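You operate a simulated robot arm through the tools that you are given. There is no shell and no other tool.

The job below is to be done with a simulated robot arm. You get a single attempt, and the scene is never put back.

Task
Connect the blue amp head to the grey cabinet, match its ohms and test it with the tone button.
Fine: long teal plug in before power; ohm knob as the cabinet's label before PLAY; PLAY only once READY is lit; do not trip it; hold the button till the needle settles; leave it in PLAY.

The check looks at the end state, three seconds after you hand in, the way a careful person would. Anything else that was tipped, shoved, dropped, spilled or broken makes it a failure.

Robot
A 7-joint arm with a two-finger parallel gripper, fixed in place. Base frame: the origin is on the floor under the middle of its stand, x ahead of it, y to its left, z up. Readings come in mm, degrees, newtons and seconds.
With the tool pointing down near the work surface it reaches from about 420 to 900 mm from the base axis. Its first joint turns from -143.0 to 143.0 degrees. Payload 3 kg.
Tool frame: the origin (TCP) lies between the finger pads and is the grasp point; the fingertips stand 30 mm ahead of it; z points along the fingers, y is the line along which they close. The gripper opens to 94 mm. The fingers are 28 mm wide and 10 mm thick; the gripper's body (50 by 96 mm) begins 55 mm behind the TCP.
Orientation is told as [roll, pitch, yaw] about the base's x, y, z axes, in that order, counted from this pose: with the fingers straight down and closing along the base's y, the tool's x points along the base's -x, its y along +y and its z along -z.

Tools
- The arm moves only by the tool step_arm. Its argument "deltas" is a list of rows, each a list of 3 entries, a list of its own where there are three numbers: the turn, a rotation vector about the base's x, y, z in units of 4 degrees (1.0 is 4 degrees), then the shift along the base's x, y, z in units of 20 mm (1.0 is 20 mm), then the closure, from 0 (fully open) to 1 (shut). In form: [[[wx, wy, wz], [x, y, z], claw], ...]. A call has 1 to 20 rows; each row shifts and turns the commanded pose from where the row before left it. A call with a number of a shift or a turn outside -1 to 1 is refused whole. Rows are played at 5 a second. More than 50 mm and 8.6 degrees between two rows, or a gripper value outside its range, and nothing of the call is played. Where a pose cannot be reached the arm comes as near as it can. A force on the tool above 40 N (or 10 N above the force at the start of the call, whichever is more), or a blocked arm, ends the call early, and 0.2 s more pass. The fingers move at their own pace (about 72 mm/s each) and stop on an object; they squeeze with about 29 N. The grip force told is the motor's: it shows also when the fingers shut on nothing. Time passes only in rows, and 0.2 s behind the last, so rows that do not move let the fingers close. It gives the time, the measured TCP pose, the force on the tool (base axes), the opening and the grip force at its end, in the units of the frame above (readings bear some noise), with the torque about the TCP (base axes, N m) and any sound that the robot's microphone picked up.
- Cameras (640 x 400 px; columns grow to the right, rows downward): "scene" is fixed at [52.1, 652, 1416.6]; the picture's right is [-0.67, -0.75, 0.00], its down [-0.34, 0.31, -0.89] and it looks along [0.66, -0.59, -0.46] (base axes); focal length 277 px, centre (320, 200). "wrist" rides on the gripper at [76, 14, -103] in the tool frame; the picture's right is [-0.18, 0.98, 0.00], its down [-0.75, -0.14, -0.64] and it looks along [-0.63, -0.12, 0.77] (tool axes); focal length 243 px, centre (320, 200). There is no depth. A picture from a camera that has moved, and an enlarged one, comes with that camera's place and axes in the base frame and with its lens. The place of the scene camera against the robot may be out by one fixed shift of up to 18 mm in any direction.
- snapshot(camera): a new picture of that camera. It takes no simulated time.
- close_up(camera, box): a new picture of the part [left, top, right, bottom] of that camera's present view, enlarged. It takes no simulated time.
- hand_in(): hands the job in; it is judged then, once.

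Nothing tells you positions but the pictures and the camera data. Unless the task says otherwise, let go and move clear before handing in.

The tools are called after ">>>" by a JSON object that holds its "api" and its "payload". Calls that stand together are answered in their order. step_arm: Moves the arm, as the interface text tells. Its arguments: {"type":"object","properties":{"deltas":{"type":"array","items":{"type":"array"}}},"required":["deltas"]} The other tools are called the same way: snapshot (camera) takes a picture; close_up (camera, box) takes an enlarged picture of a part of a camera's view; hand_in () hands the job in.

At the start:

```text
time: 0.0
position: [411.1, 182.1, 1307.5]
orientation: [0.1, 0.0, 0.0]
ft_force: [-0.4, 0.3, -0.4]
torque: [0.0, -0.02, 0.01]
opening: 94.0
finger_force: 0.1
```

scene: 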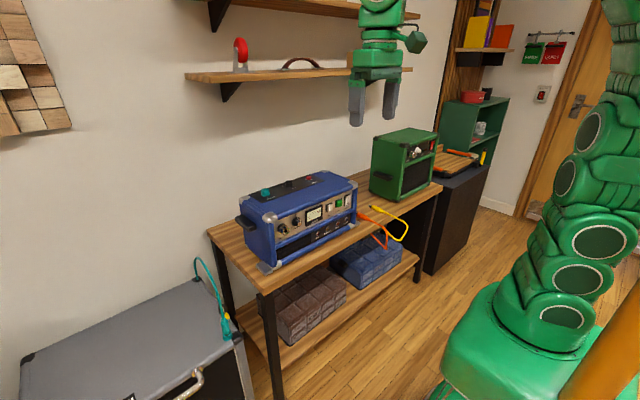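
wrist: 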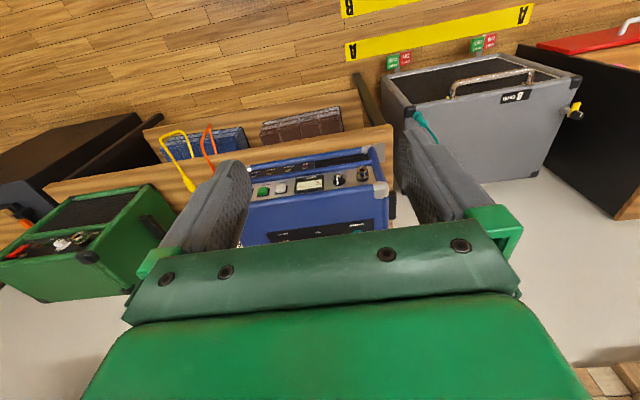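

I see a blue amp head on a wooden table, a grey cabinet with a teal cable to its left, and a green amp to the right. First I'll take enlarged pictures to read the labels.

>>> {"api": "close_up", "payload": {"camera": "scene", "box": [220, 160, 380, 280]}}

>>> {"api": "close_up", "payload": {"camera": "scene", "box": [120, 240, 300, 400]}}

>>> {"api": "close_up", "payload": {"camera": "wrist", "box": [230, 140, 400, 250]}}

>>> {"api": "close_up", "payload": {"camera": "wrist", "box": [370, 30, 610, 190]}}

>>> {"api": "close_up", "payload": {"camera": "scene", "box": [340, 110, 520, 260]}}

```text
3.33 times, centred on (300, 220) of scene
camera zoom: at [52.1, 652.0, 1416.6], right [-0.67, -0.75, 0.0], down [-0.34, 0.31, -0.89], along [0.66, -0.59, -0.46], focal length 923 px, centre (387, 133)
```

zoom: 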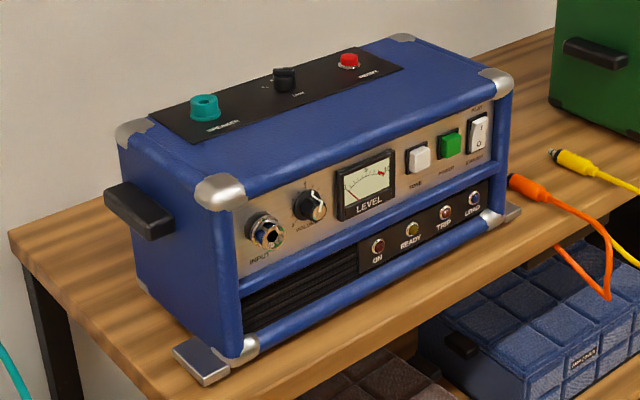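

```text
2.50 times, centred on (210, 320) of scene
camera zoom: at [52.1, 652.0, 1416.6], right [-0.67, -0.75, 0.0], down [-0.34, 0.31, -0.89], along [0.66, -0.59, -0.46], focal length 692 px, centre (595, -100)
```

zoom: 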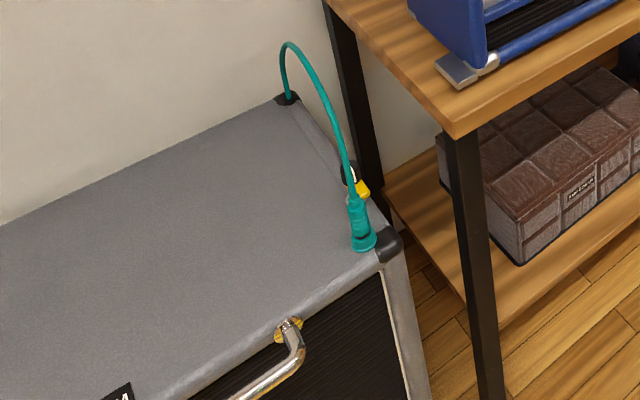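

```text
3.64 times, centred on (315, 195) of wrist
camera zoom: at [335.7, 194.2, 1408.6], right [0.18, 0.98, 0.0], down [0.75, -0.14, 0.64], along [0.63, -0.12, -0.77], focal length 882 px, centre (338, 218)
```

zoom: 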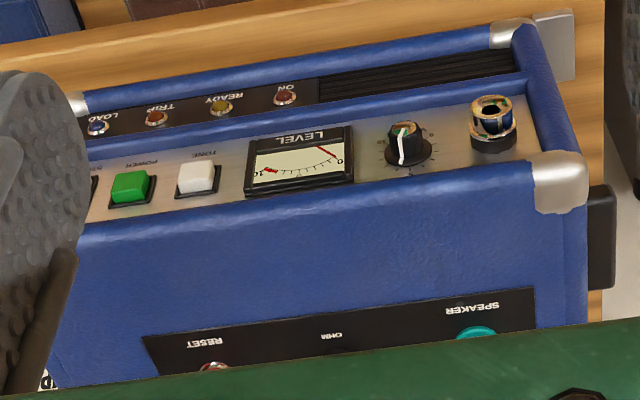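

```text
2.50 times, centred on (490, 110) of wrist
camera zoom: at [335.7, 194.2, 1408.6], right [0.18, 0.98, 0.0], down [0.75, -0.14, 0.64], along [0.63, -0.12, -0.77], focal length 606 px, centre (-105, 425)
```

zoom: 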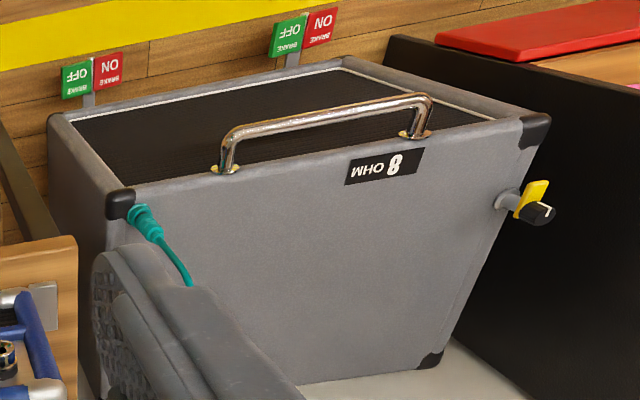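

```text
2.67 times, centred on (430, 185) of scene
camera zoom: at [52.1, 652.0, 1416.6], right [-0.67, -0.75, 0.0], down [-0.34, 0.31, -0.89], along [0.66, -0.59, -0.46], focal length 738 px, centre (27, 240)
```

zoom: 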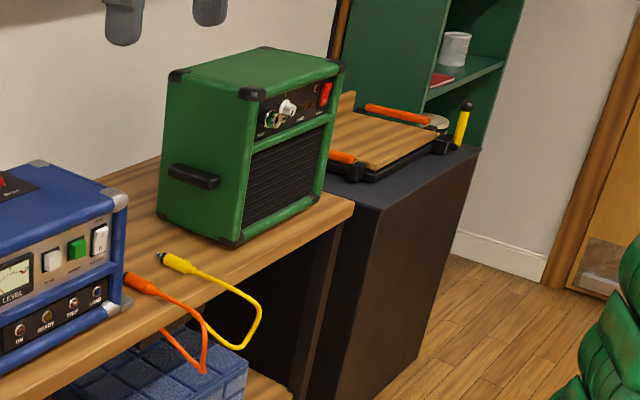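

The amp's SPEAKER jack is a teal socket on its top, near the left. The cabinet label seems to read 8 OHM, and the teal plug stands near the cabinet's right-front corner. I'll move the wrist camera forward for a clearer view before touching anything.

>>> {"api": "step_arm", "payload": {"deltas": [[[0, 0, 0], [1, 0, 0], 0], [[0, 0, 0], [1, 0, 0], 0], [[0, 0, 0], [1, 0, 0], 0], [[0, 0, 0], [1, 0, 0], 0]]}}

>>> {"api": "snapshot", "payload": {"camera": "wrist"}}

>>> {"api": "snapshot", "payload": {"camera": "scene"}}

```text
time: 1.0
position: [490.1, 180.3, 1308.4]
orientation: [0.0, 0.1, 0.1]
ft_force: [0.3, -0.5, 0.0]
torque: [-0.01, 0.01, 0.01]
opening: 94.0
finger_force: 0.1
```

```text
taken
camera wrist: at [414.7, 195.2, 1409.5], right [0.18, 0.98, 0.0], down [0.75, -0.14, 0.64], along [0.63, -0.12, -0.77], focal length 243 px, centre (320, 200)
```

wrist: 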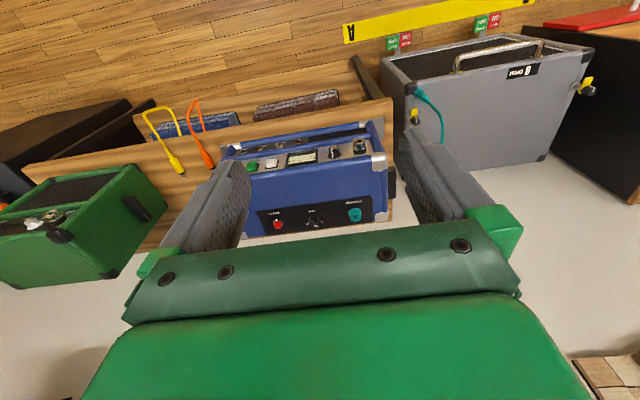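

```text
taken
```

scene: 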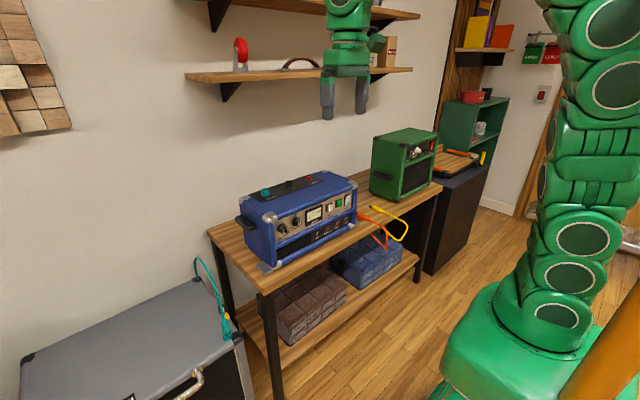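

>>> {"api": "close_up", "payload": {"camera": "wrist", "box": [240, 120, 400, 240]}}

>>> {"api": "close_up", "payload": {"camera": "wrist", "box": [370, 0, 610, 160]}}

>>> {"api": "close_up", "payload": {"camera": "wrist", "box": [380, 70, 470, 130]}}

>>> {"api": "close_up", "payload": {"camera": "scene", "box": [180, 240, 270, 360]}}

>>> {"api": "close_up", "payload": {"camera": "scene", "box": [240, 160, 360, 235]}}

```text
3.33 times, centred on (320, 180) of wrist
camera zoom: at [414.7, 195.2, 1409.5], right [0.18, 0.98, 0.0], down [0.75, -0.14, 0.64], along [0.63, -0.12, -0.77], focal length 809 px, centre (320, 267)
```

zoom: 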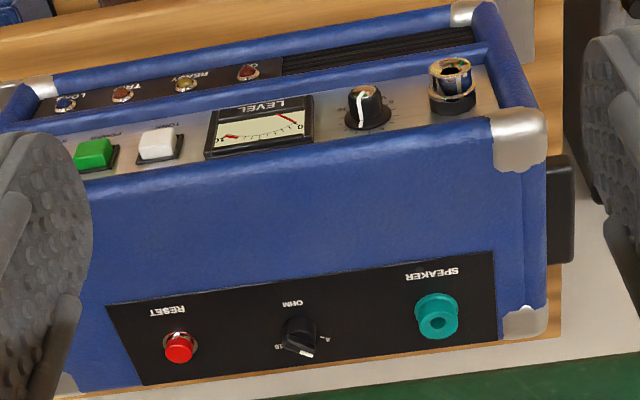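

```text
2.50 times, centred on (490, 80) of wrist
camera zoom: at [414.7, 195.2, 1409.5], right [0.18, 0.98, 0.0], down [0.75, -0.14, 0.64], along [0.63, -0.12, -0.77], focal length 606 px, centre (-105, 500)
```

zoom: 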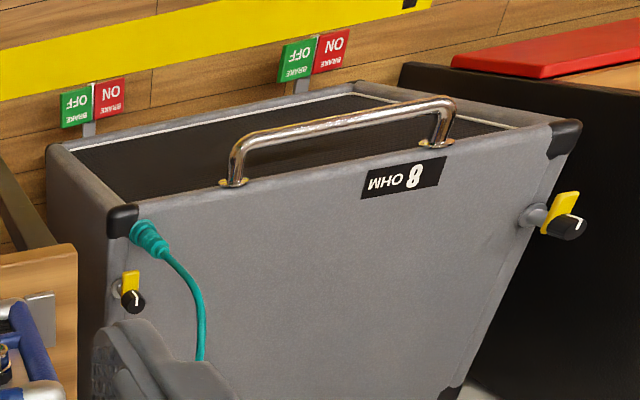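

```text
6.67 times, centred on (425, 100) of wrist
camera zoom: at [414.7, 195.2, 1409.5], right [0.18, 0.98, 0.0], down [0.75, -0.14, 0.64], along [0.63, -0.12, -0.77], focal length 1618 px, centre (-380, 867)
```

zoom: 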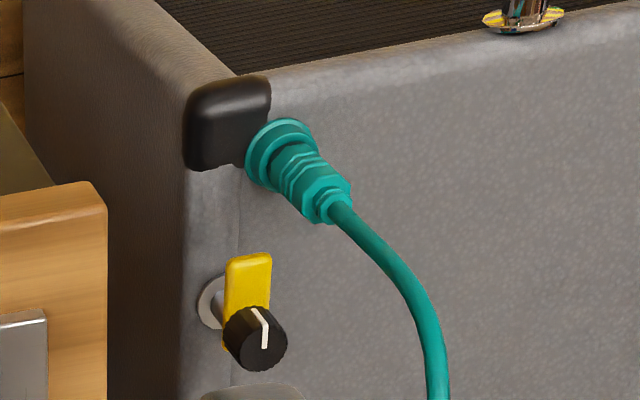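

```text
3.33 times, centred on (225, 300) of scene
camera zoom: at [52.1, 652.0, 1416.6], right [-0.67, -0.75, 0.0], down [-0.34, 0.31, -0.89], along [0.66, -0.59, -0.46], focal length 923 px, centre (637, -133)
```

zoom: 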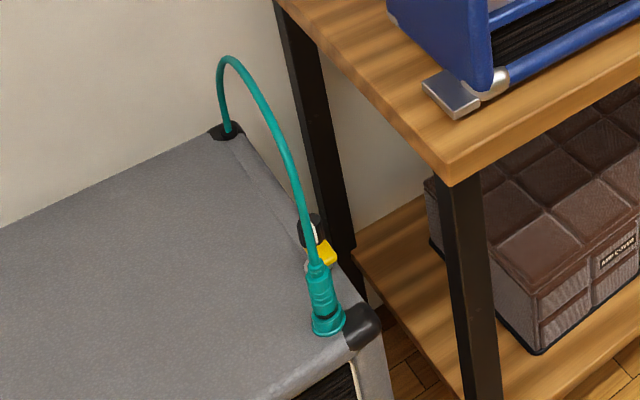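

```text
5.33 times, centred on (300, 198) of scene
camera zoom: at [52.1, 652.0, 1416.6], right [-0.67, -0.75, 0.0], down [-0.34, 0.31, -0.89], along [0.66, -0.59, -0.46], focal length 1476 px, centre (427, 213)
```

zoom: 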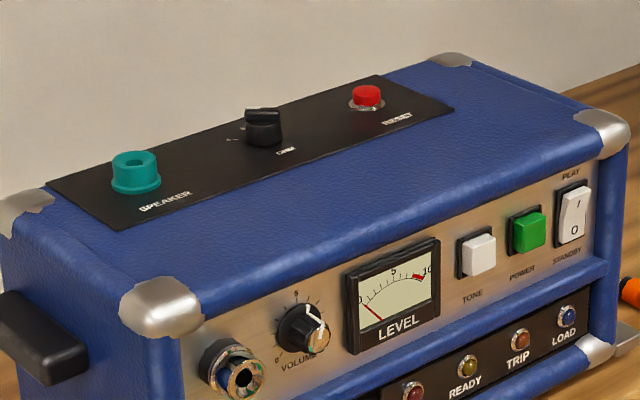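

The plug stands upright in a parking ring near the cabinet's front-right corner, at about [698, 471, 580]. The SPEAKER jack is at about [817–840, 205, 985]. I'll move lower and closer over the amp to refine these positions and read the OHM knob marks.

>>> {"api": "step_arm", "payload": {"deltas": [[[0, 0, 0], [0.8, -0.4, -1], 0], [[0, 0, 0], [0.8, -0.4, -1], 0], [[0, 0, 0], [0.8, -0.4, -1], 0], [[0, 0, 0], [0.8, -0.4, -1], 0], [[0, 0, 0], [0.8, -0.4, -1], 0]]}}

>>> {"api": "snapshot", "payload": {"camera": "wrist"}}

>>> {"api": "close_up", "payload": {"camera": "wrist", "box": [230, 120, 430, 245]}}

```text
time: 2.2
position: [571.0, 139.1, 1208.1]
orientation: [0.0, 0.0, 0.1]
ft_force: [-0.7, -0.1, 0.4]
torque: [0.03, 0.0, 0.01]
opening: 94.2
finger_force: 0.1
```

```text
taken
camera wrist: at [494.8, 154.1, 1308.8], right [0.18, 0.98, 0.0], down [0.75, -0.14, 0.64], along [0.63, -0.12, -0.77], focal length 243 px, centre (320, 200)
```

wrist: 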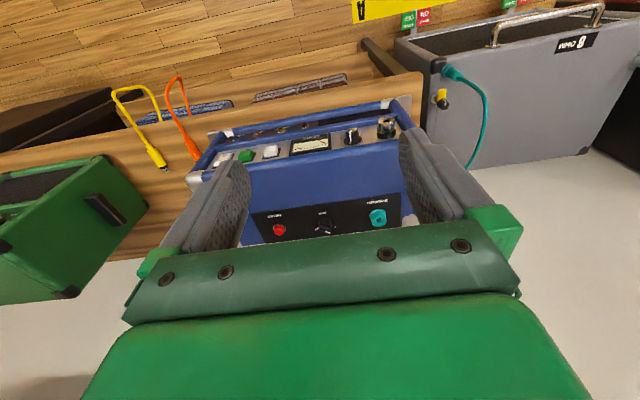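

```text
3.20 times, centred on (330, 182) of wrist
camera zoom: at [494.8, 154.1, 1308.8], right [0.18, 0.98, 0.0], down [0.75, -0.14, 0.64], along [0.63, -0.12, -0.77], focal length 776 px, centre (288, 256)
```

zoom: 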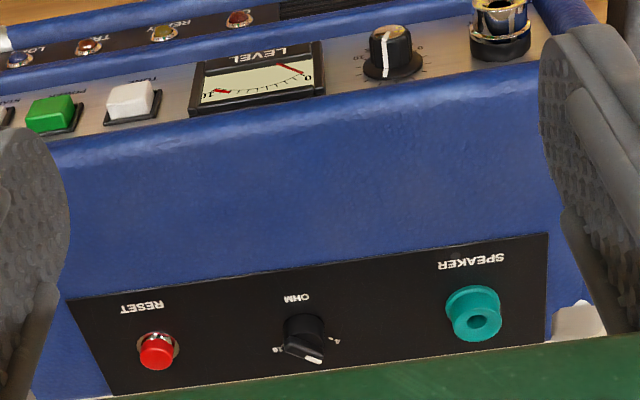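

I'm refining the jack at about [836, 206, 973] and the OHM knob at about [839, 104, 975]. I'll go closer above the amp's top panel to read the ohm marks.

>>> {"api": "step_arm", "payload": {"deltas": [[[0, 0, 0], [1, -0.1, -0.6], 0], [[0, 0, 0], [1, -0.1, -0.6], 0], [[0, 0, 0], [1, -0.1, -0.6], 0], [[0, 0, 0], [1, -0.1, -0.6], 0], [[0, 0, 0], [1, -0.1, -0.6], 0], [[0, 0, 0], [1, -0.1, -0.6], 0], [[0, 0, 0], [1, -0.1, -0.6], 0]]}}

>>> {"api": "snapshot", "payload": {"camera": "wrist"}}

>>> {"api": "close_up", "payload": {"camera": "wrist", "box": [240, 140, 400, 240]}}

>>> {"api": "snapshot", "payload": {"camera": "scene"}}

```text
time: 3.8
position: [712.2, 125.9, 1122.7]
orientation: [0.0, 0.0, 0.2]
ft_force: [-0.7, -0.2, 0.1]
torque: [0.03, -0.03, 0.01]
opening: 93.8
finger_force: 0.0
```

```text
taken
camera wrist: at [636.2, 140.1, 1224.8], right [0.18, 0.98, 0.0], down [0.75, -0.14, 0.64], along [0.63, -0.12, -0.77], focal length 243 px, centre (320, 200)
```

wrist: 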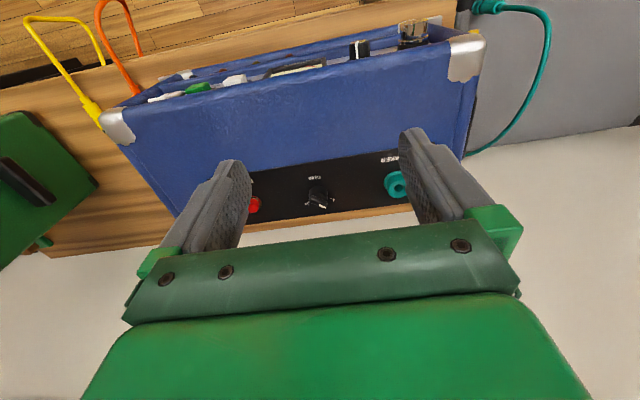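

```text
4.00 times, centred on (320, 190) of wrist
camera zoom: at [636.2, 140.1, 1224.8], right [0.18, 0.98, 0.0], down [0.75, -0.14, 0.64], along [0.63, -0.12, -0.77], focal length 970 px, centre (320, 240)
```

zoom: 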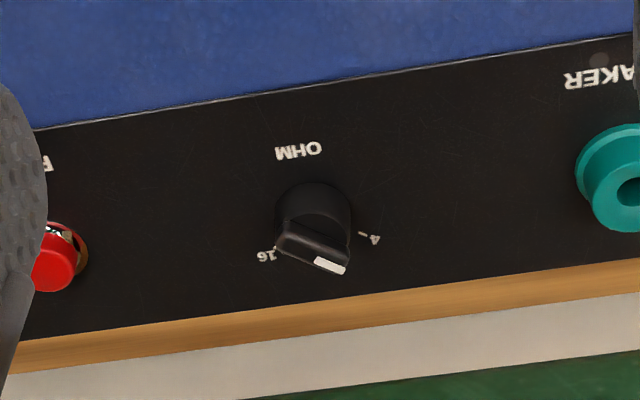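

```text
taken
```

scene: 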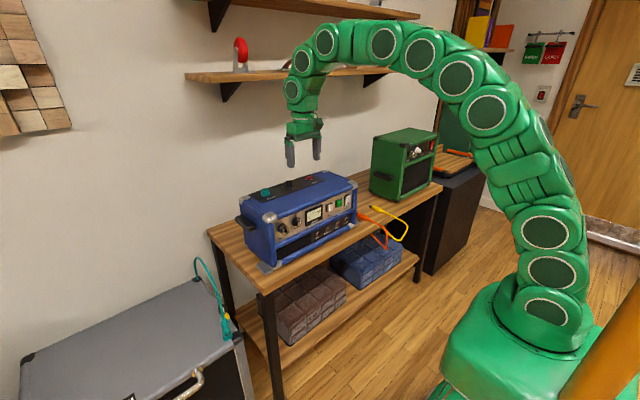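

The OHM knob's marks are 4 (left, +y) and 16 (right, −y), with 8 presumably in the middle at the back. The pointer looks turned toward 4. I'll look closer at the knob and at how near the arm is to the shelf.

>>> {"api": "close_up", "payload": {"camera": "scene", "box": [180, 0, 440, 160]}}

>>> {"api": "close_up", "payload": {"camera": "wrist", "box": [295, 165, 355, 215]}}

>>> {"api": "close_up", "payload": {"camera": "scene", "box": [255, 170, 335, 220]}}

```text
2.46 times, centred on (310, 80) of scene
camera zoom: at [52.1, 652.0, 1416.6], right [-0.67, -0.75, 0.0], down [-0.34, 0.31, -0.89], along [0.66, -0.59, -0.46], focal length 681 px, centre (345, 495)
```

zoom: 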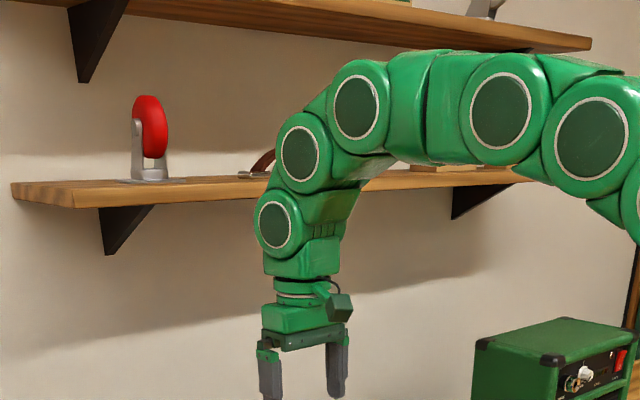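

```text
8.00 times, centred on (325, 190) of wrist
camera zoom: at [636.2, 140.1, 1224.8], right [0.18, 0.98, 0.0], down [0.75, -0.14, 0.64], along [0.63, -0.12, -0.77], focal length 1941 px, centre (280, 280)
```

zoom: 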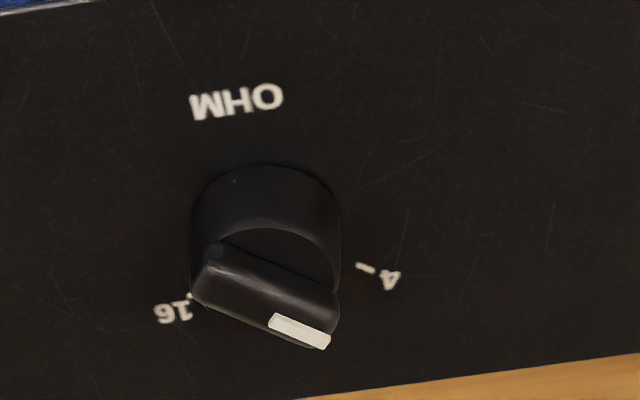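

```text
8.00 times, centred on (295, 195) of scene
camera zoom: at [52.1, 652.0, 1416.6], right [-0.67, -0.75, 0.0], down [-0.34, 0.31, -0.89], along [0.66, -0.59, -0.46], focal length 2214 px, centre (520, 240)
```

zoom: 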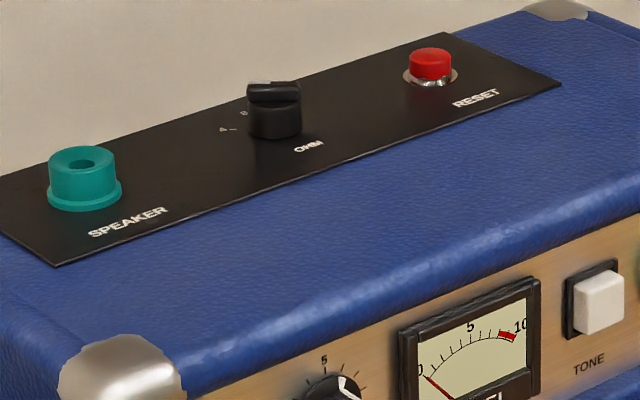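

The OHM knob points at 4 and must turn about 50° clockwise to 8. I'll do the knob first so the cable isn't in the way. First I need precise positions for the jack and knob.

>>> {"api": "close_up", "payload": {"camera": "wrist", "box": [370, 155, 434, 195]}}

>>> {"api": "step_arm", "payload": {"deltas": [[[0, 0, 0], [0.5, -1, 0], 0.6], [[0, 0, 0], [0.5, -1, 0], 1], [[0, 0, 0], [0, -1, 0], 1], [[0, 0, 0], [0, -1, 0], 1]]}}

>>> {"api": "snapshot", "payload": {"camera": "wrist"}}

```text
10.00 times, centred on (402, 175) of wrist
camera zoom: at [636.2, 140.1, 1224.8], right [0.18, 0.98, 0.0], down [0.75, -0.14, 0.64], along [0.63, -0.12, -0.77], focal length 2426 px, centre (-500, 450)
```

zoom: 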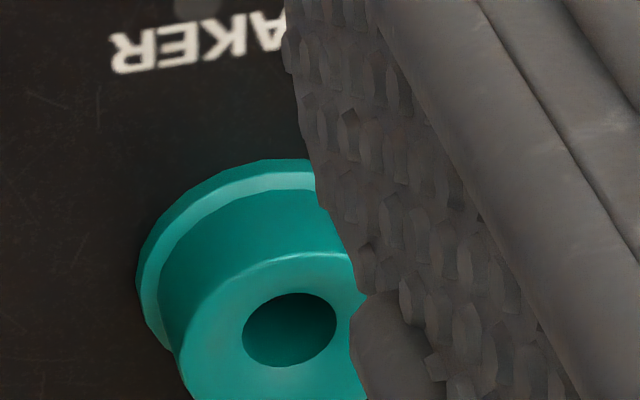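

```text
time: 4.8
position: [731.1, 46.3, 1123.3]
orientation: [0.0, 0.0, 0.0]
ft_force: [0.3, 0.9, -0.1]
torque: [0.01, 0.01, -0.02]
opening: 0.2
finger_force: 29.3
```

```text
taken
camera wrist: at [655.1, 60.4, 1224.7], right [0.18, 0.98, 0.0], down [0.75, -0.14, 0.64], along [0.63, -0.12, -0.77], focal length 243 px, centre (320, 200)
```

wrist: 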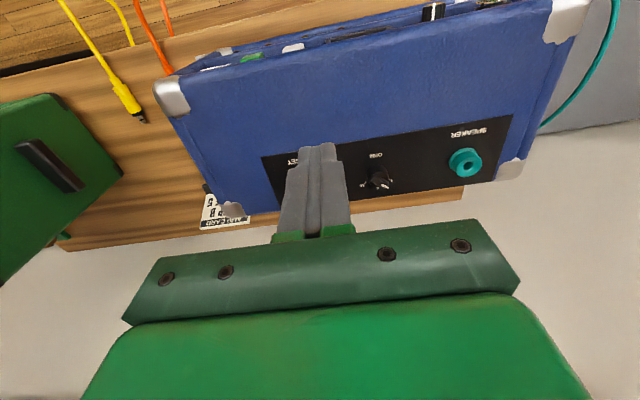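

With the fingers closed I get a clear side view of the knob and jack, and there is a card behind the amp. I'll take close-ups of all three.

>>> {"api": "close_up", "payload": {"camera": "wrist", "box": [190, 175, 270, 235]}}

>>> {"api": "close_up", "payload": {"camera": "wrist", "box": [345, 125, 505, 225]}}

>>> {"api": "close_up", "payload": {"camera": "wrist", "box": [440, 140, 504, 180]}}

>>> {"api": "close_up", "payload": {"camera": "wrist", "box": [348, 160, 412, 200]}}

```text
6.67 times, centred on (230, 205) of wrist
camera zoom: at [655.1, 60.4, 1224.7], right [0.18, 0.98, 0.0], down [0.75, -0.14, 0.64], along [0.63, -0.12, -0.77], focal length 1618 px, centre (920, 167)
```

zoom: 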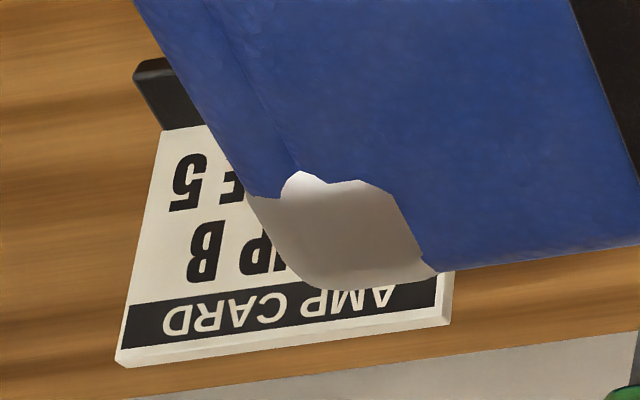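

```text
4.00 times, centred on (425, 175) of wrist
camera zoom: at [655.1, 60.4, 1224.7], right [0.18, 0.98, 0.0], down [0.75, -0.14, 0.64], along [0.63, -0.12, -0.77], focal length 970 px, centre (-100, 300)
```

zoom: 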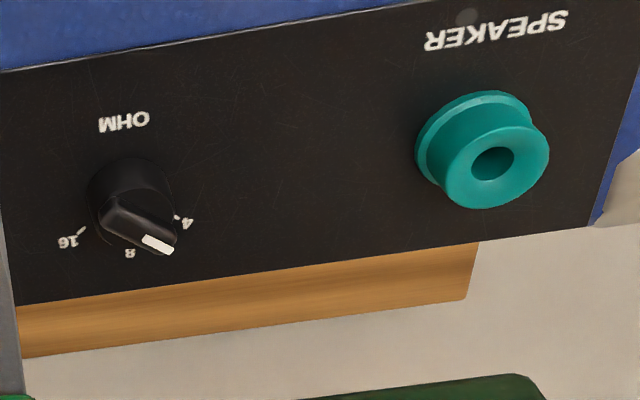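

```text
10.00 times, centred on (472, 160) of wrist
camera zoom: at [655.1, 60.4, 1224.7], right [0.18, 0.98, 0.0], down [0.75, -0.14, 0.64], along [0.63, -0.12, -0.77], focal length 2426 px, centre (-1200, 600)
```

zoom: 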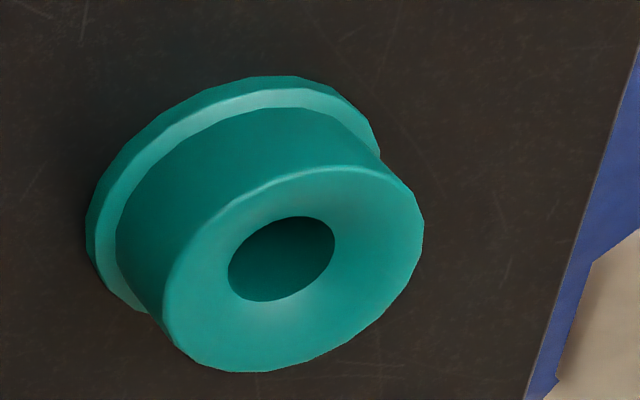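

```text
10.00 times, centred on (380, 180) of wrist
camera zoom: at [655.1, 60.4, 1224.7], right [0.18, 0.98, 0.0], down [0.75, -0.14, 0.64], along [0.63, -0.12, -0.77], focal length 2426 px, centre (-280, 400)
```

zoom: 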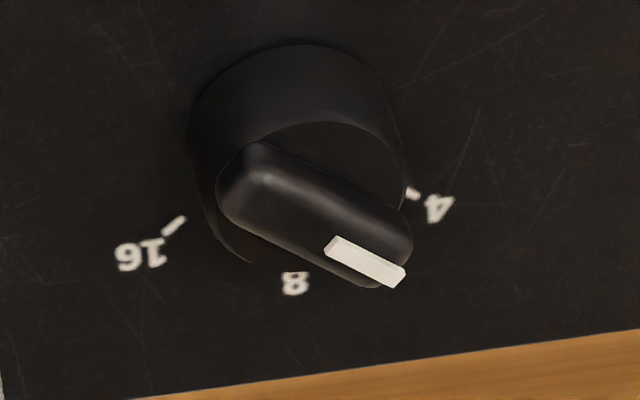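

Triangulating the two wrist views agrees well: jack hole at [838, 205, 978] and OHM knob ridge top at [839, 100.5, 983], pointing at 4 (+47°), with 8 straight back. An "AMP CARD" lies behind the amp, so I'll look at it from further right before acting.

>>> {"api": "step_arm", "payload": {"deltas": [[[0, 0, 0], [0, -1, 0.3], 1], [[0, 0, 0], [0, -1, 0.3], 1], [[0, 0, 0], [0, -1, 0.3], 1], [[0, 0, 0], [0, -1, 0.3], 1], [[0, 0, 0], [0, -1, 0.3], 1], [[0, 0, 0], [0, -1, 0.3], 1], [[0, 0, 0], [0, -1, 0.3], 1], [[0, 0, 0], [0, -1, 0.3], 1]]}}

>>> {"api": "snapshot", "payload": {"camera": "wrist"}}

```text
time: 6.6
position: [731.0, -113.0, 1171.4]
orientation: [0.1, 0.0, 0.1]
ft_force: [-0.5, -0.4, -0.5]
torque: [-0.01, 0.04, -0.02]
opening: 0.1
finger_force: 28.5
```

```text
taken
camera wrist: at [655.2, -99.9, 1273.0], right [0.18, 0.98, 0.0], down [0.75, -0.14, 0.64], along [0.63, -0.12, -0.77], focal length 243 px, centre (320, 200)
```

wrist: 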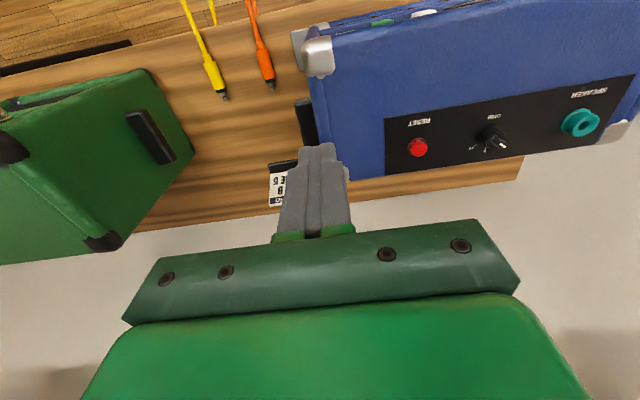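

The closed fingers now block the card, so I'll open them to look between.

>>> {"api": "step_arm", "payload": {"deltas": [[[0, 0, 0], [0, -1, 0.3], 0], [[0, 0, 0], [0, -1, 0], 0], [[0, 0, 0], [0, 0, 0], 0]]}}

>>> {"api": "close_up", "payload": {"camera": "wrist", "box": [250, 140, 410, 240]}}

>>> {"api": "snapshot", "payload": {"camera": "wrist"}}

```text
time: 7.4
position: [731.7, -153.9, 1177.1]
orientation: [0.0, 0.0, 0.1]
ft_force: [0.1, -0.3, -0.5]
torque: [-0.02, 0.01, -0.01]
opening: 94.0
finger_force: 0.1
```

```text
4.00 times, centred on (330, 190) of wrist
camera zoom: at [656.3, -139.4, 1278.5], right [0.18, 0.98, 0.0], down [0.75, -0.14, 0.64], along [0.63, -0.12, -0.77], focal length 970 px, centre (280, 240)
```

zoom: 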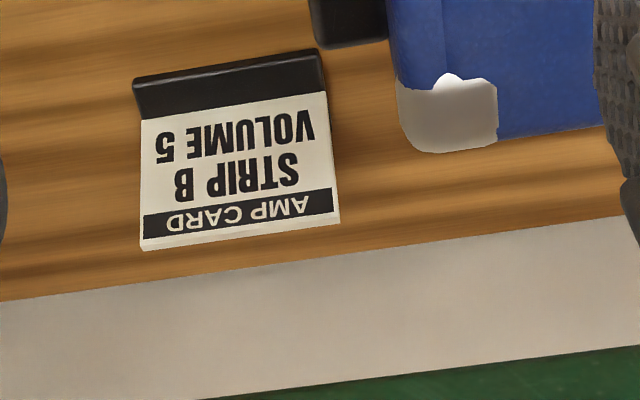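

```text
taken
camera wrist: at [656.3, -139.4, 1278.5], right [0.18, 0.98, 0.0], down [0.75, -0.14, 0.64], along [0.63, -0.12, -0.77], focal length 243 px, centre (320, 200)
```

wrist: 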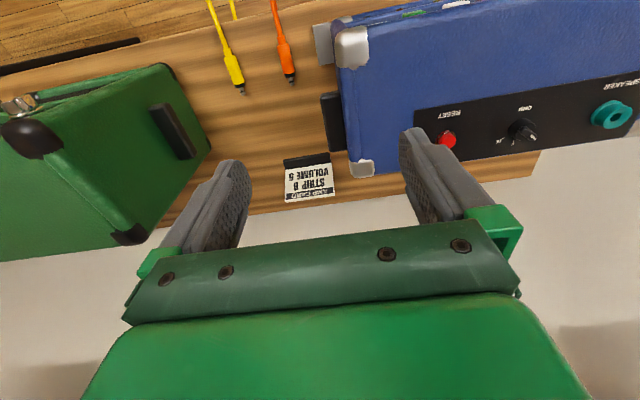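

The card reads "STRIP B / VOLUME 5", which the task doesn't ask for. I'll check where the volume knob stands now and look at the front controls and floor strips in detail.

>>> {"api": "close_up", "payload": {"camera": "scene", "box": [265, 190, 329, 240]}}

>>> {"api": "close_up", "payload": {"camera": "scene", "box": [310, 185, 366, 225]}}

>>> {"api": "close_up", "payload": {"camera": "scene", "box": [305, 215, 369, 255]}}

```text
8.00 times, centred on (297, 215) of scene
camera zoom: at [52.1, 652.0, 1416.6], right [-0.67, -0.75, 0.0], down [-0.34, 0.31, -0.89], along [0.66, -0.59, -0.46], focal length 2214 px, centre (504, 80)
```

zoom: 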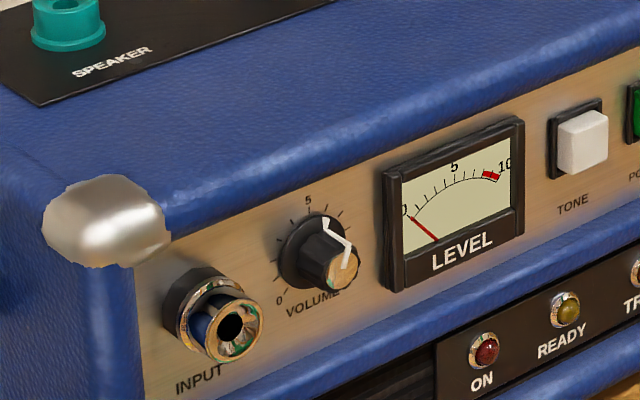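

```text
10.00 times, centred on (338, 205) of scene
camera zoom: at [52.1, 652.0, 1416.6], right [-0.67, -0.75, 0.0], down [-0.34, 0.31, -0.89], along [0.66, -0.59, -0.46], focal length 2768 px, centre (140, 150)
```

zoom: 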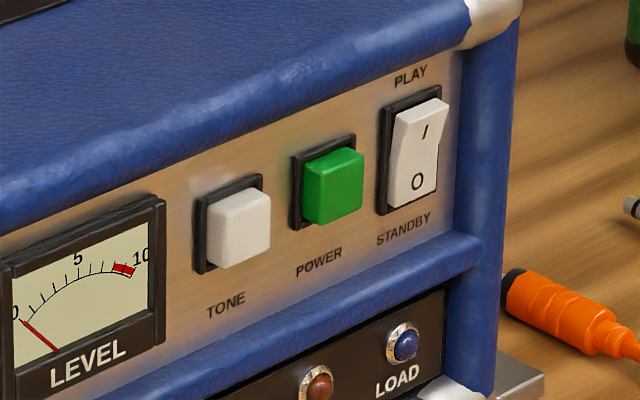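

```text
10.00 times, centred on (337, 235) of scene
camera zoom: at [52.1, 652.0, 1416.6], right [-0.67, -0.75, 0.0], down [-0.34, 0.31, -0.89], along [0.66, -0.59, -0.46], focal length 2768 px, centre (150, -150)
```

zoom: 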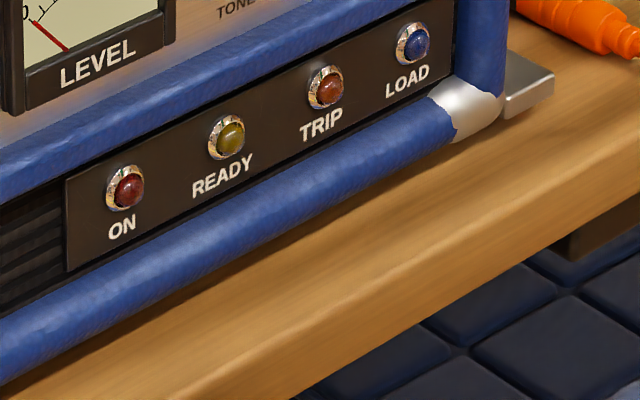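

The volume stands at about 6 and the task doesn't mention volume, so I'll leave it and the cabinet's place alone. Next I go above the OHM knob with the gripper yawed about +47°, so the fingers line up across its ridge.

>>> {"api": "step_arm", "payload": {"deltas": [[[0, 0, 0.9], [0.41, 0.978, -0.2], 0.5], [[0, 0, 0.9], [0.41, 0.978, -0.2], 0.5], [[0, 0, 0.9], [0.41, 0.978, -0.2], 0.5], [[0, 0, 0.9], [0.41, 0.978, -0.2], 0.5], [[0, 0, 0.9], [0.41, 0.978, -0.2], 0.5], [[0, 0, 0.9], [0.41, 0.978, -0.2], 0.5], [[0, 0, 0.9], [0.41, 0.978, -0.2], 0.5], [[0, 0, 0.9], [0.41, 0.978, -0.2], 0.5], [[0, 0, 0.9], [0.41, 0.978, -0.2], 0.5], [[0, 0, 0.9], [0.41, 0.978, -0.5], 0.5], [[0, 0, 0.9], [0.41, 0.978, -0.8], 0.5], [[0, 0, 0.9], [0.41, 0.978, -0.8], 0.5], [[0, 0, 0.9], [0.41, 0.978, -0.8], 0.5]]}}

>>> {"api": "snapshot", "payload": {"camera": "wrist"}}

>>> {"api": "snapshot", "payload": {"camera": "scene"}}

```text
time: 10.2
position: [838.2, 99.9, 1081.0]
orientation: [0.0, -0.1, 46.8]
ft_force: [-0.8, 0.2, -0.1]
torque: [0.0, -0.02, 0.01]
opening: 47.0
finger_force: 0.0
```

```text
taken
camera wrist: at [776.5, 53.8, 1183.7], right [-0.59, 0.81, 0.0], down [0.62, 0.45, 0.64], along [0.52, 0.38, -0.77], focal length 243 px, centre (320, 200)
```

wrist: 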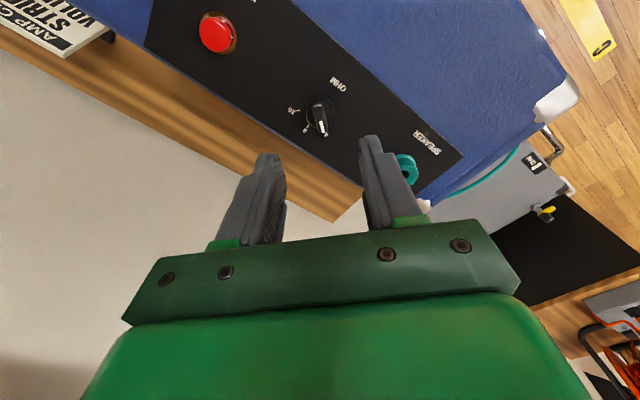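

```text
taken
```

scene: 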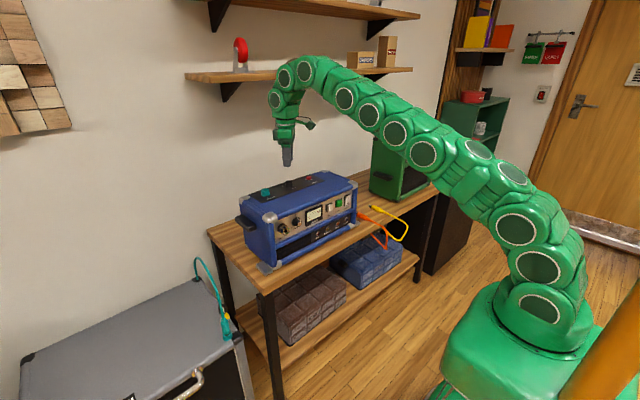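

The knob sits on the gripper's axis in the wrist view. I'll zoom in to check alignment before descending.

>>> {"api": "close_up", "payload": {"camera": "wrist", "box": [280, 90, 360, 140]}}

>>> {"api": "close_up", "payload": {"camera": "scene", "box": [240, 40, 400, 200]}}

```text
8.00 times, centred on (320, 115) of wrist
camera zoom: at [776.5, 53.8, 1183.7], right [-0.59, 0.81, 0.0], down [0.62, 0.45, 0.64], along [0.52, 0.38, -0.77], focal length 1941 px, centre (320, 880)
```

zoom: 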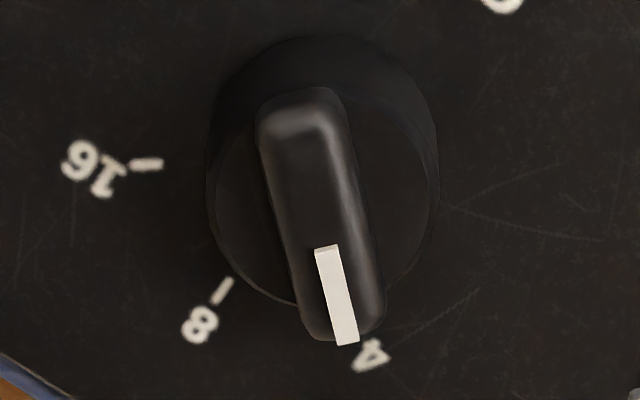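

```text
2.50 times, centred on (320, 120) of scene
camera zoom: at [52.1, 652.0, 1416.6], right [-0.67, -0.75, 0.0], down [-0.34, 0.31, -0.89], along [0.66, -0.59, -0.46], focal length 692 px, centre (320, 400)
```

zoom: 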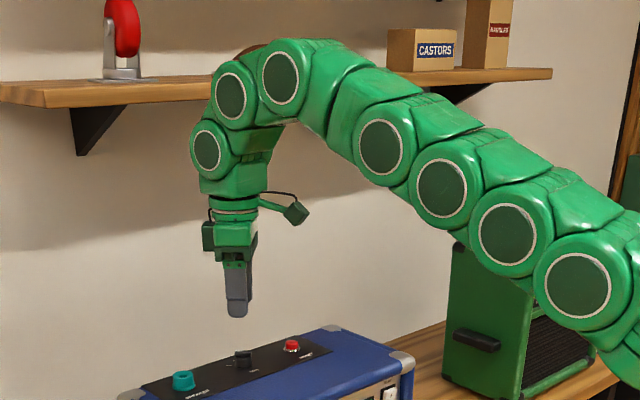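

The gripper is centred and aligned with the knob's ridge. Now I'll descend so the fingertips straddle the ridge only, then close gently.

>>> {"api": "step_arm", "payload": {"deltas": [[[0, 0, 0], [0, 0, -0.8], 0.5], [[0, 0, 0], [0, 0, -0.8], 0.5], [[0, 0, 0], [0, 0, -0.8], 0.5], [[0, 0, 0], [0, 0, -0.6], 0.5], [[0, 0, 0], [0, 0, -0.4], 0.5], [[0, 0, 0], [0, 0, -0.25], 0.5], [[0, 0, 0], [0, 0, 0], 0.5]]}}

>>> {"api": "snapshot", "payload": {"camera": "wrist"}}

>>> {"api": "close_up", "payload": {"camera": "scene", "box": [260, 150, 340, 200]}}

```text
time: 11.8
position: [840.1, 101.9, 1010.7]
orientation: [-0.1, -0.1, 46.9]
ft_force: [1.1, 0.5, -0.4]
torque: [0.0, 0.01, -0.01]
opening: 46.9
finger_force: 0.1
```

```text
taken
camera wrist: at [776.3, 55.5, 1111.4], right [-0.59, 0.81, 0.0], down [0.62, 0.45, 0.64], along [0.52, 0.38, -0.77], focal length 243 px, centre (320, 200)
```

wrist: 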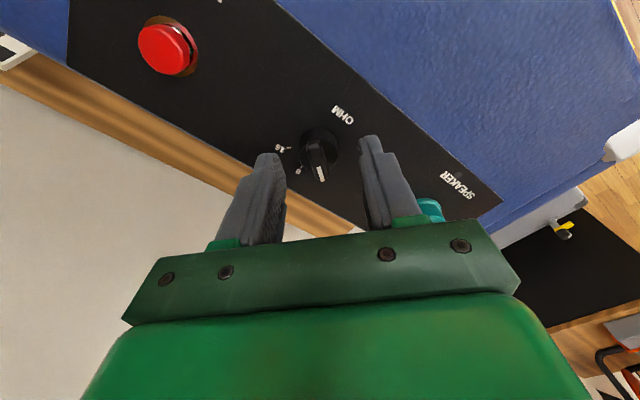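

```text
8.00 times, centred on (300, 175) of scene
camera zoom: at [52.1, 652.0, 1416.6], right [-0.67, -0.75, 0.0], down [-0.34, 0.31, -0.89], along [0.66, -0.59, -0.46], focal length 2214 px, centre (480, 400)
```

zoom: 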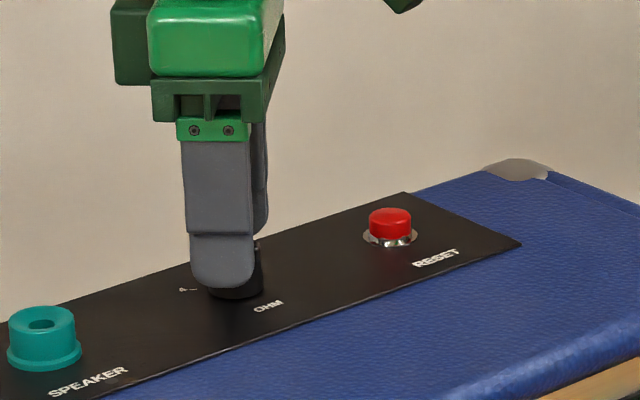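

>>> {"api": "close_up", "payload": {"camera": "wrist", "box": [260, 110, 380, 200]}}

```text
4.44 times, centred on (320, 155) of wrist
camera zoom: at [776.3, 55.5, 1111.4], right [-0.59, 0.81, 0.0], down [0.62, 0.45, 0.64], along [0.52, 0.38, -0.77], focal length 1078 px, centre (320, 400)
```

zoom: 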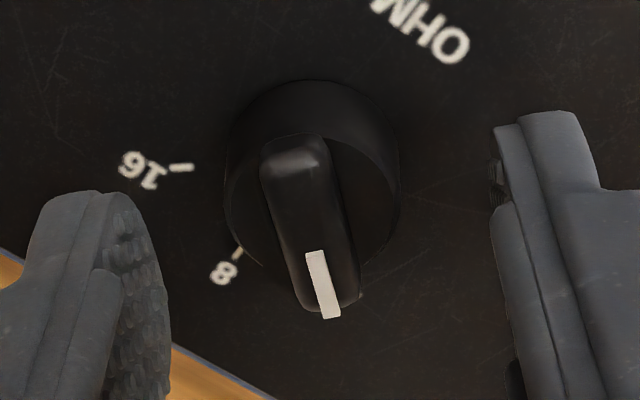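

The ridge is about 1.4 mm off-centre and the tips need to be about 4 mm lower. I'll make that correction, then close on the ridge.

>>> {"api": "step_arm", "payload": {"deltas": [[[0, 0, 0], [0.04, -0.055, -0.21], 0.5], [[0, 0, 0], [0, 0, 0], 0.7], [[0, 0, 0], [0, 0, 0], 0.85], [[0, 0, 0], [0, 0, 0], 1], [[0, 0, 0], [0, 0, 0], 1], [[0, 0, 0], [0, 0, 0], 1]]}}

>>> {"api": "close_up", "payload": {"camera": "wrist", "box": [260, 110, 380, 200]}}

```text
time: 13.2
position: [839.6, 101.1, 1004.9]
orientation: [-0.1, 0.1, 46.9]
ft_force: [-8.9, 5.7, 3.7]
torque: [0.07, 0.39, 0.0]
opening: 24.4
finger_force: 29.2
```

```text
4.44 times, centred on (320, 155) of wrist
camera zoom: at [777.0, 54.7, 1107.1], right [-0.59, 0.81, 0.0], down [0.62, 0.45, 0.64], along [0.52, 0.38, -0.77], focal length 1078 px, centre (320, 400)
```

zoom: 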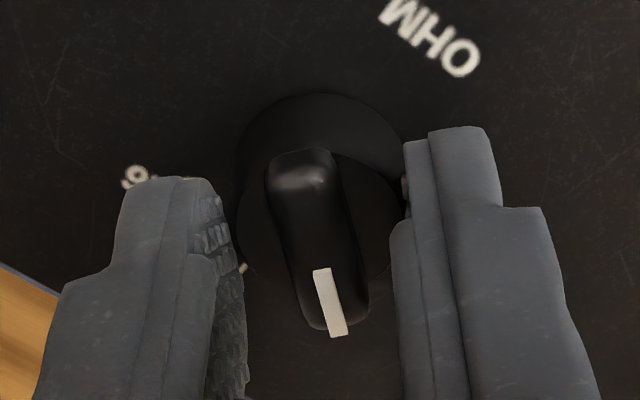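

The fingers closed on the 24 mm knob body instead of the ridge. I'll open slightly, rise 3 mm and close on the ridge for a positive grip.

>>> {"api": "step_arm", "payload": {"deltas": [[[0, 0, 0], [0, 0, 0], 0.6], [[0, 0, 0], [-0.03, 0.02, 0.15], 0.6], [[0, 0, 0], [0, 0, 0], 0.75], [[0, 0, 0], [0, 0, 0], 0.9], [[0, 0, 0], [0, 0, 0], 1], [[0, 0, 0], [0, 0, 0], 1], [[0, 0, 0], [0, 0, 0], 1]]}}

>>> {"api": "close_up", "payload": {"camera": "wrist", "box": [260, 110, 380, 200]}}

```text
time: 14.8
position: [838.5, 101.9, 1008.2]
orientation: [-0.1, 0.0, 46.7]
ft_force: [1.3, -3.5, 0.6]
torque: [-0.08, -0.04, 0.0]
opening: 24.2
finger_force: 29.4
```

```text
4.44 times, centred on (320, 155) of wrist
camera zoom: at [776.5, 54.4, 1109.8], right [-0.59, 0.81, 0.0], down [0.62, 0.45, 0.64], along [0.52, 0.38, -0.77], focal length 1078 px, centre (320, 400)
```

zoom: 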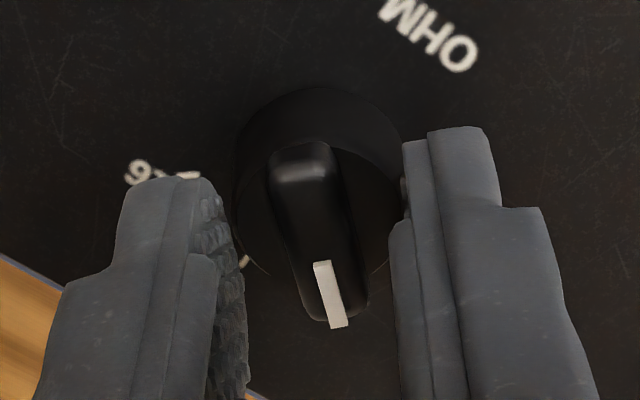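

The fingers hold the knob body well-centred with little side load. I'll try turning it by friction, first 12° clockwise, and check whether the pointer follows.

>>> {"api": "step_arm", "payload": {"deltas": [[[0, 0, -0.75], [0, 0, 0], 1], [[0, 0, -0.75], [0, 0, 0], 1], [[0, 0, -0.75], [0, 0, 0], 1], [[0, 0, -0.75], [0, 0, 0], 1]]}}

>>> {"api": "close_up", "payload": {"camera": "wrist", "box": [260, 110, 380, 200]}}

```text
time: 15.8
position: [838.9, 99.9, 1007.9]
orientation: [0.2, 0.0, 34.8]
ft_force: [7.5, -0.3, -0.1]
torque: [0.36, -0.67, -0.03]
opening: 24.3
finger_force: 29.3
```

```text
4.44 times, centred on (320, 155) of wrist
camera zoom: at [768.1, 68.4, 1110.0], right [-0.41, 0.91, 0.0], down [0.7, 0.31, 0.64], along [0.59, 0.26, -0.77], focal length 1078 px, centre (320, 400)
```

zoom: 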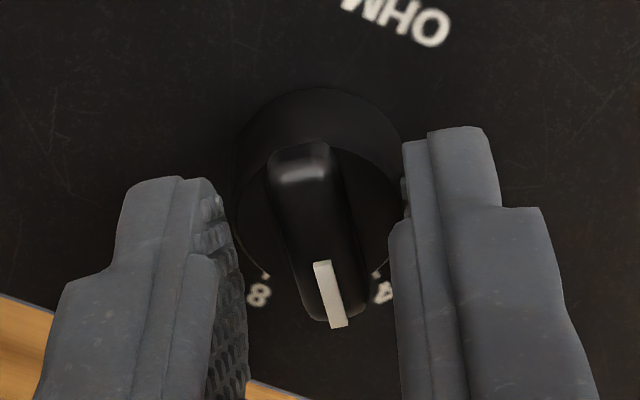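

The pointer follows the gripper. I'll keep turning to 8 (yaw about 0.5°).

>>> {"api": "step_arm", "payload": {"deltas": [[[0, 0, -0.85], [0, 0, 0], 1], [[0, 0, -0.85], [0, 0, 0], 1], [[0, 0, -0.85], [0, 0, 0], 1], [[0, 0, -0.85], [0, 0, 0], 1], [[0, 0, -0.85], [0, 0, 0], 1], [[0, 0, -0.85], [0, 0, 0], 1], [[0, 0, -0.85], [0, 0, 0], 1], [[0, 0, -0.85], [0, 0, 0], 1], [[0, 0, -0.85], [0, 0, 0], 1], [[0, 0, -0.85], [0, 0, 0], 1], [[0, 0, 0], [0, 0, 0], 1]]}}

>>> {"api": "close_up", "payload": {"camera": "wrist", "box": [260, 110, 380, 200]}}

```text
time: 18.2
position: [838.6, 100.5, 1009.2]
orientation: [0.0, 0.1, 0.7]
ft_force: [2.7, 0.1, 0.0]
torque: [-0.04, 0.27, -0.03]
opening: 24.2
finger_force: 29.5
```

```text
4.44 times, centred on (320, 155) of wrist
camera zoom: at [762.5, 113.2, 1110.2], right [0.17, 0.99, 0.0], down [0.76, -0.13, 0.64], along [0.63, -0.11, -0.77], focal length 1078 px, centre (320, 400)
```

zoom: 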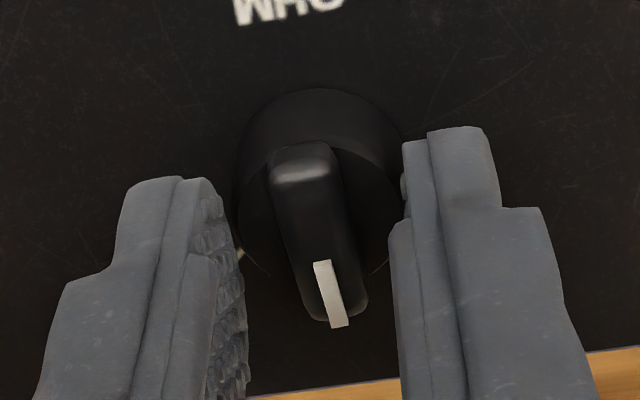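

The pointer should be at 8 now. I'll release, rise and verify.

>>> {"api": "step_arm", "payload": {"deltas": [[[0, 0, 0], [0, 0, 0], 0.7], [[0, 0, 0], [0, 0, 0], 0.5], [[0, 0, 0], [0, 0, 0.5], 0.5], [[0, 0, 0], [0, 0, 1], 0.5], [[0, 0, 0], [-0.5, 0, 1], 0.5], [[0, 0, 0], [-1, 0, 1], 0.3]]}}

>>> {"api": "close_up", "payload": {"camera": "wrist", "box": [260, 100, 380, 190]}}

>>> {"api": "close_up", "payload": {"camera": "scene", "box": [255, 170, 335, 220]}}

```text
time: 19.6
position: [807.8, 100.9, 1078.2]
orientation: [0.0, 0.1, 0.9]
ft_force: [-0.1, -0.6, -0.6]
torque: [0.03, 0.0, 0.0]
opening: 65.7
finger_force: 0.0
```

```text
4.44 times, centred on (320, 145) of wrist
camera zoom: at [731.3, 113.9, 1179.7], right [0.17, 0.99, 0.0], down [0.76, -0.13, 0.64], along [0.63, -0.11, -0.77], focal length 1078 px, centre (320, 444)
```

zoom: 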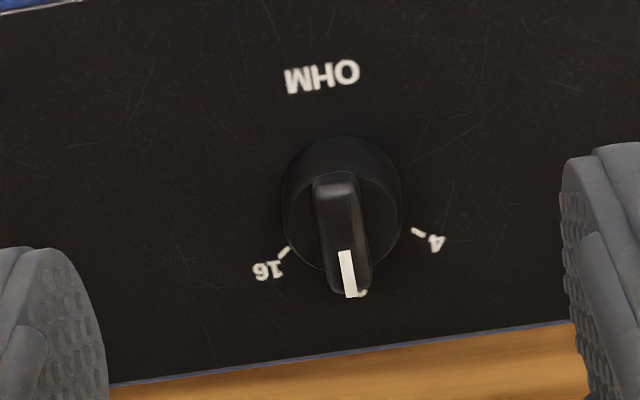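

```text
8.00 times, centred on (295, 195) of scene
camera zoom: at [52.1, 652.0, 1416.6], right [-0.67, -0.75, 0.0], down [-0.34, 0.31, -0.89], along [0.66, -0.59, -0.46], focal length 2214 px, centre (520, 240)
```

zoom: 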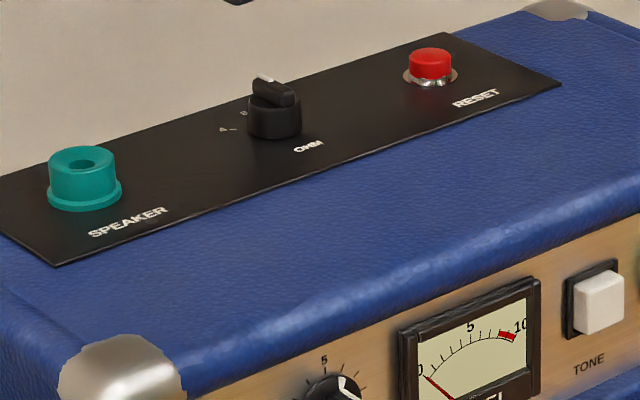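

The OHM pointer is now on 8, midway between the 16 and 4 ticks. Next I go over to the cabinet to look at the teal plug up close.

>>> {"api": "step_arm", "payload": {"deltas": [[[0, 0, 0], [-1, 0.3, 0.6], 0], [[0, 0, 0], [-1, 1, 0.3], 0], [[0, 0, 0], [-1, 1, 0.3], 0], [[0, 0, 0], [-1, 1, 0.3], 0], [[0, 0, 0], [-1, 1, 0.3], 0], [[0, 0, 0], [-1, 1, 0], 0], [[0, 0, 0], [-1, 1, 0], 0], [[0, 0, 0], [-1, 1, 0], 0], [[0, 0, 0], [-1, 1, 0], 0], [[0, 0, 0], [-0.5, 1, 0], 0], [[0, 0, 0], [0, 1, 0], 0], [[0, 0, 0], [0, 1, 0], 0], [[0, 0, 0], [0, 1, 0], 0], [[0, 0, 0], [0, 1, 0], 0], [[0, 0, 0], [0, 1, 0], 0], [[0, 0, -0.2], [0, 1, -0.5], 0], [[0, 0, 0], [0, 1, -0.8], 0], [[0, 0, 0], [0, 1, -1], 0], [[0, 0, 0], [0, 0.5, -1], 0], [[0, 0, 0], [0, 0, -1], 0]]}}

>>> {"api": "snapshot", "payload": {"camera": "wrist"}}

```text
time: 23.8
position: [618.9, 456.6, 1030.2]
orientation: [-0.1, -0.2, 0.1]
ft_force: [0.4, 0.8, -0.1]
torque: [0.04, 0.03, -0.05]
opening: 93.8
finger_force: 0.1
```

```text
taken
camera wrist: at [542.4, 470.1, 1131.3], right [0.18, 0.98, 0.0], down [0.75, -0.14, 0.64], along [0.63, -0.12, -0.77], focal length 243 px, centre (320, 200)
```

wrist: 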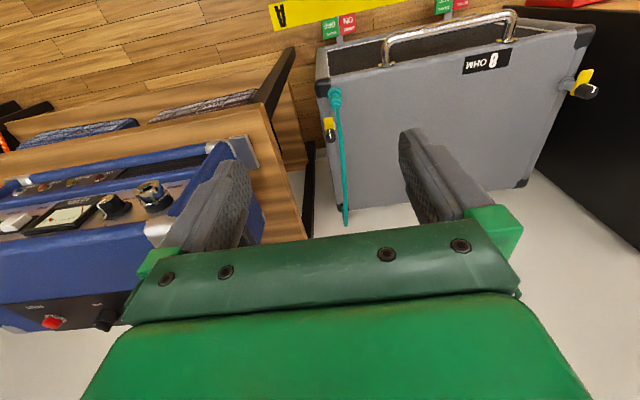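

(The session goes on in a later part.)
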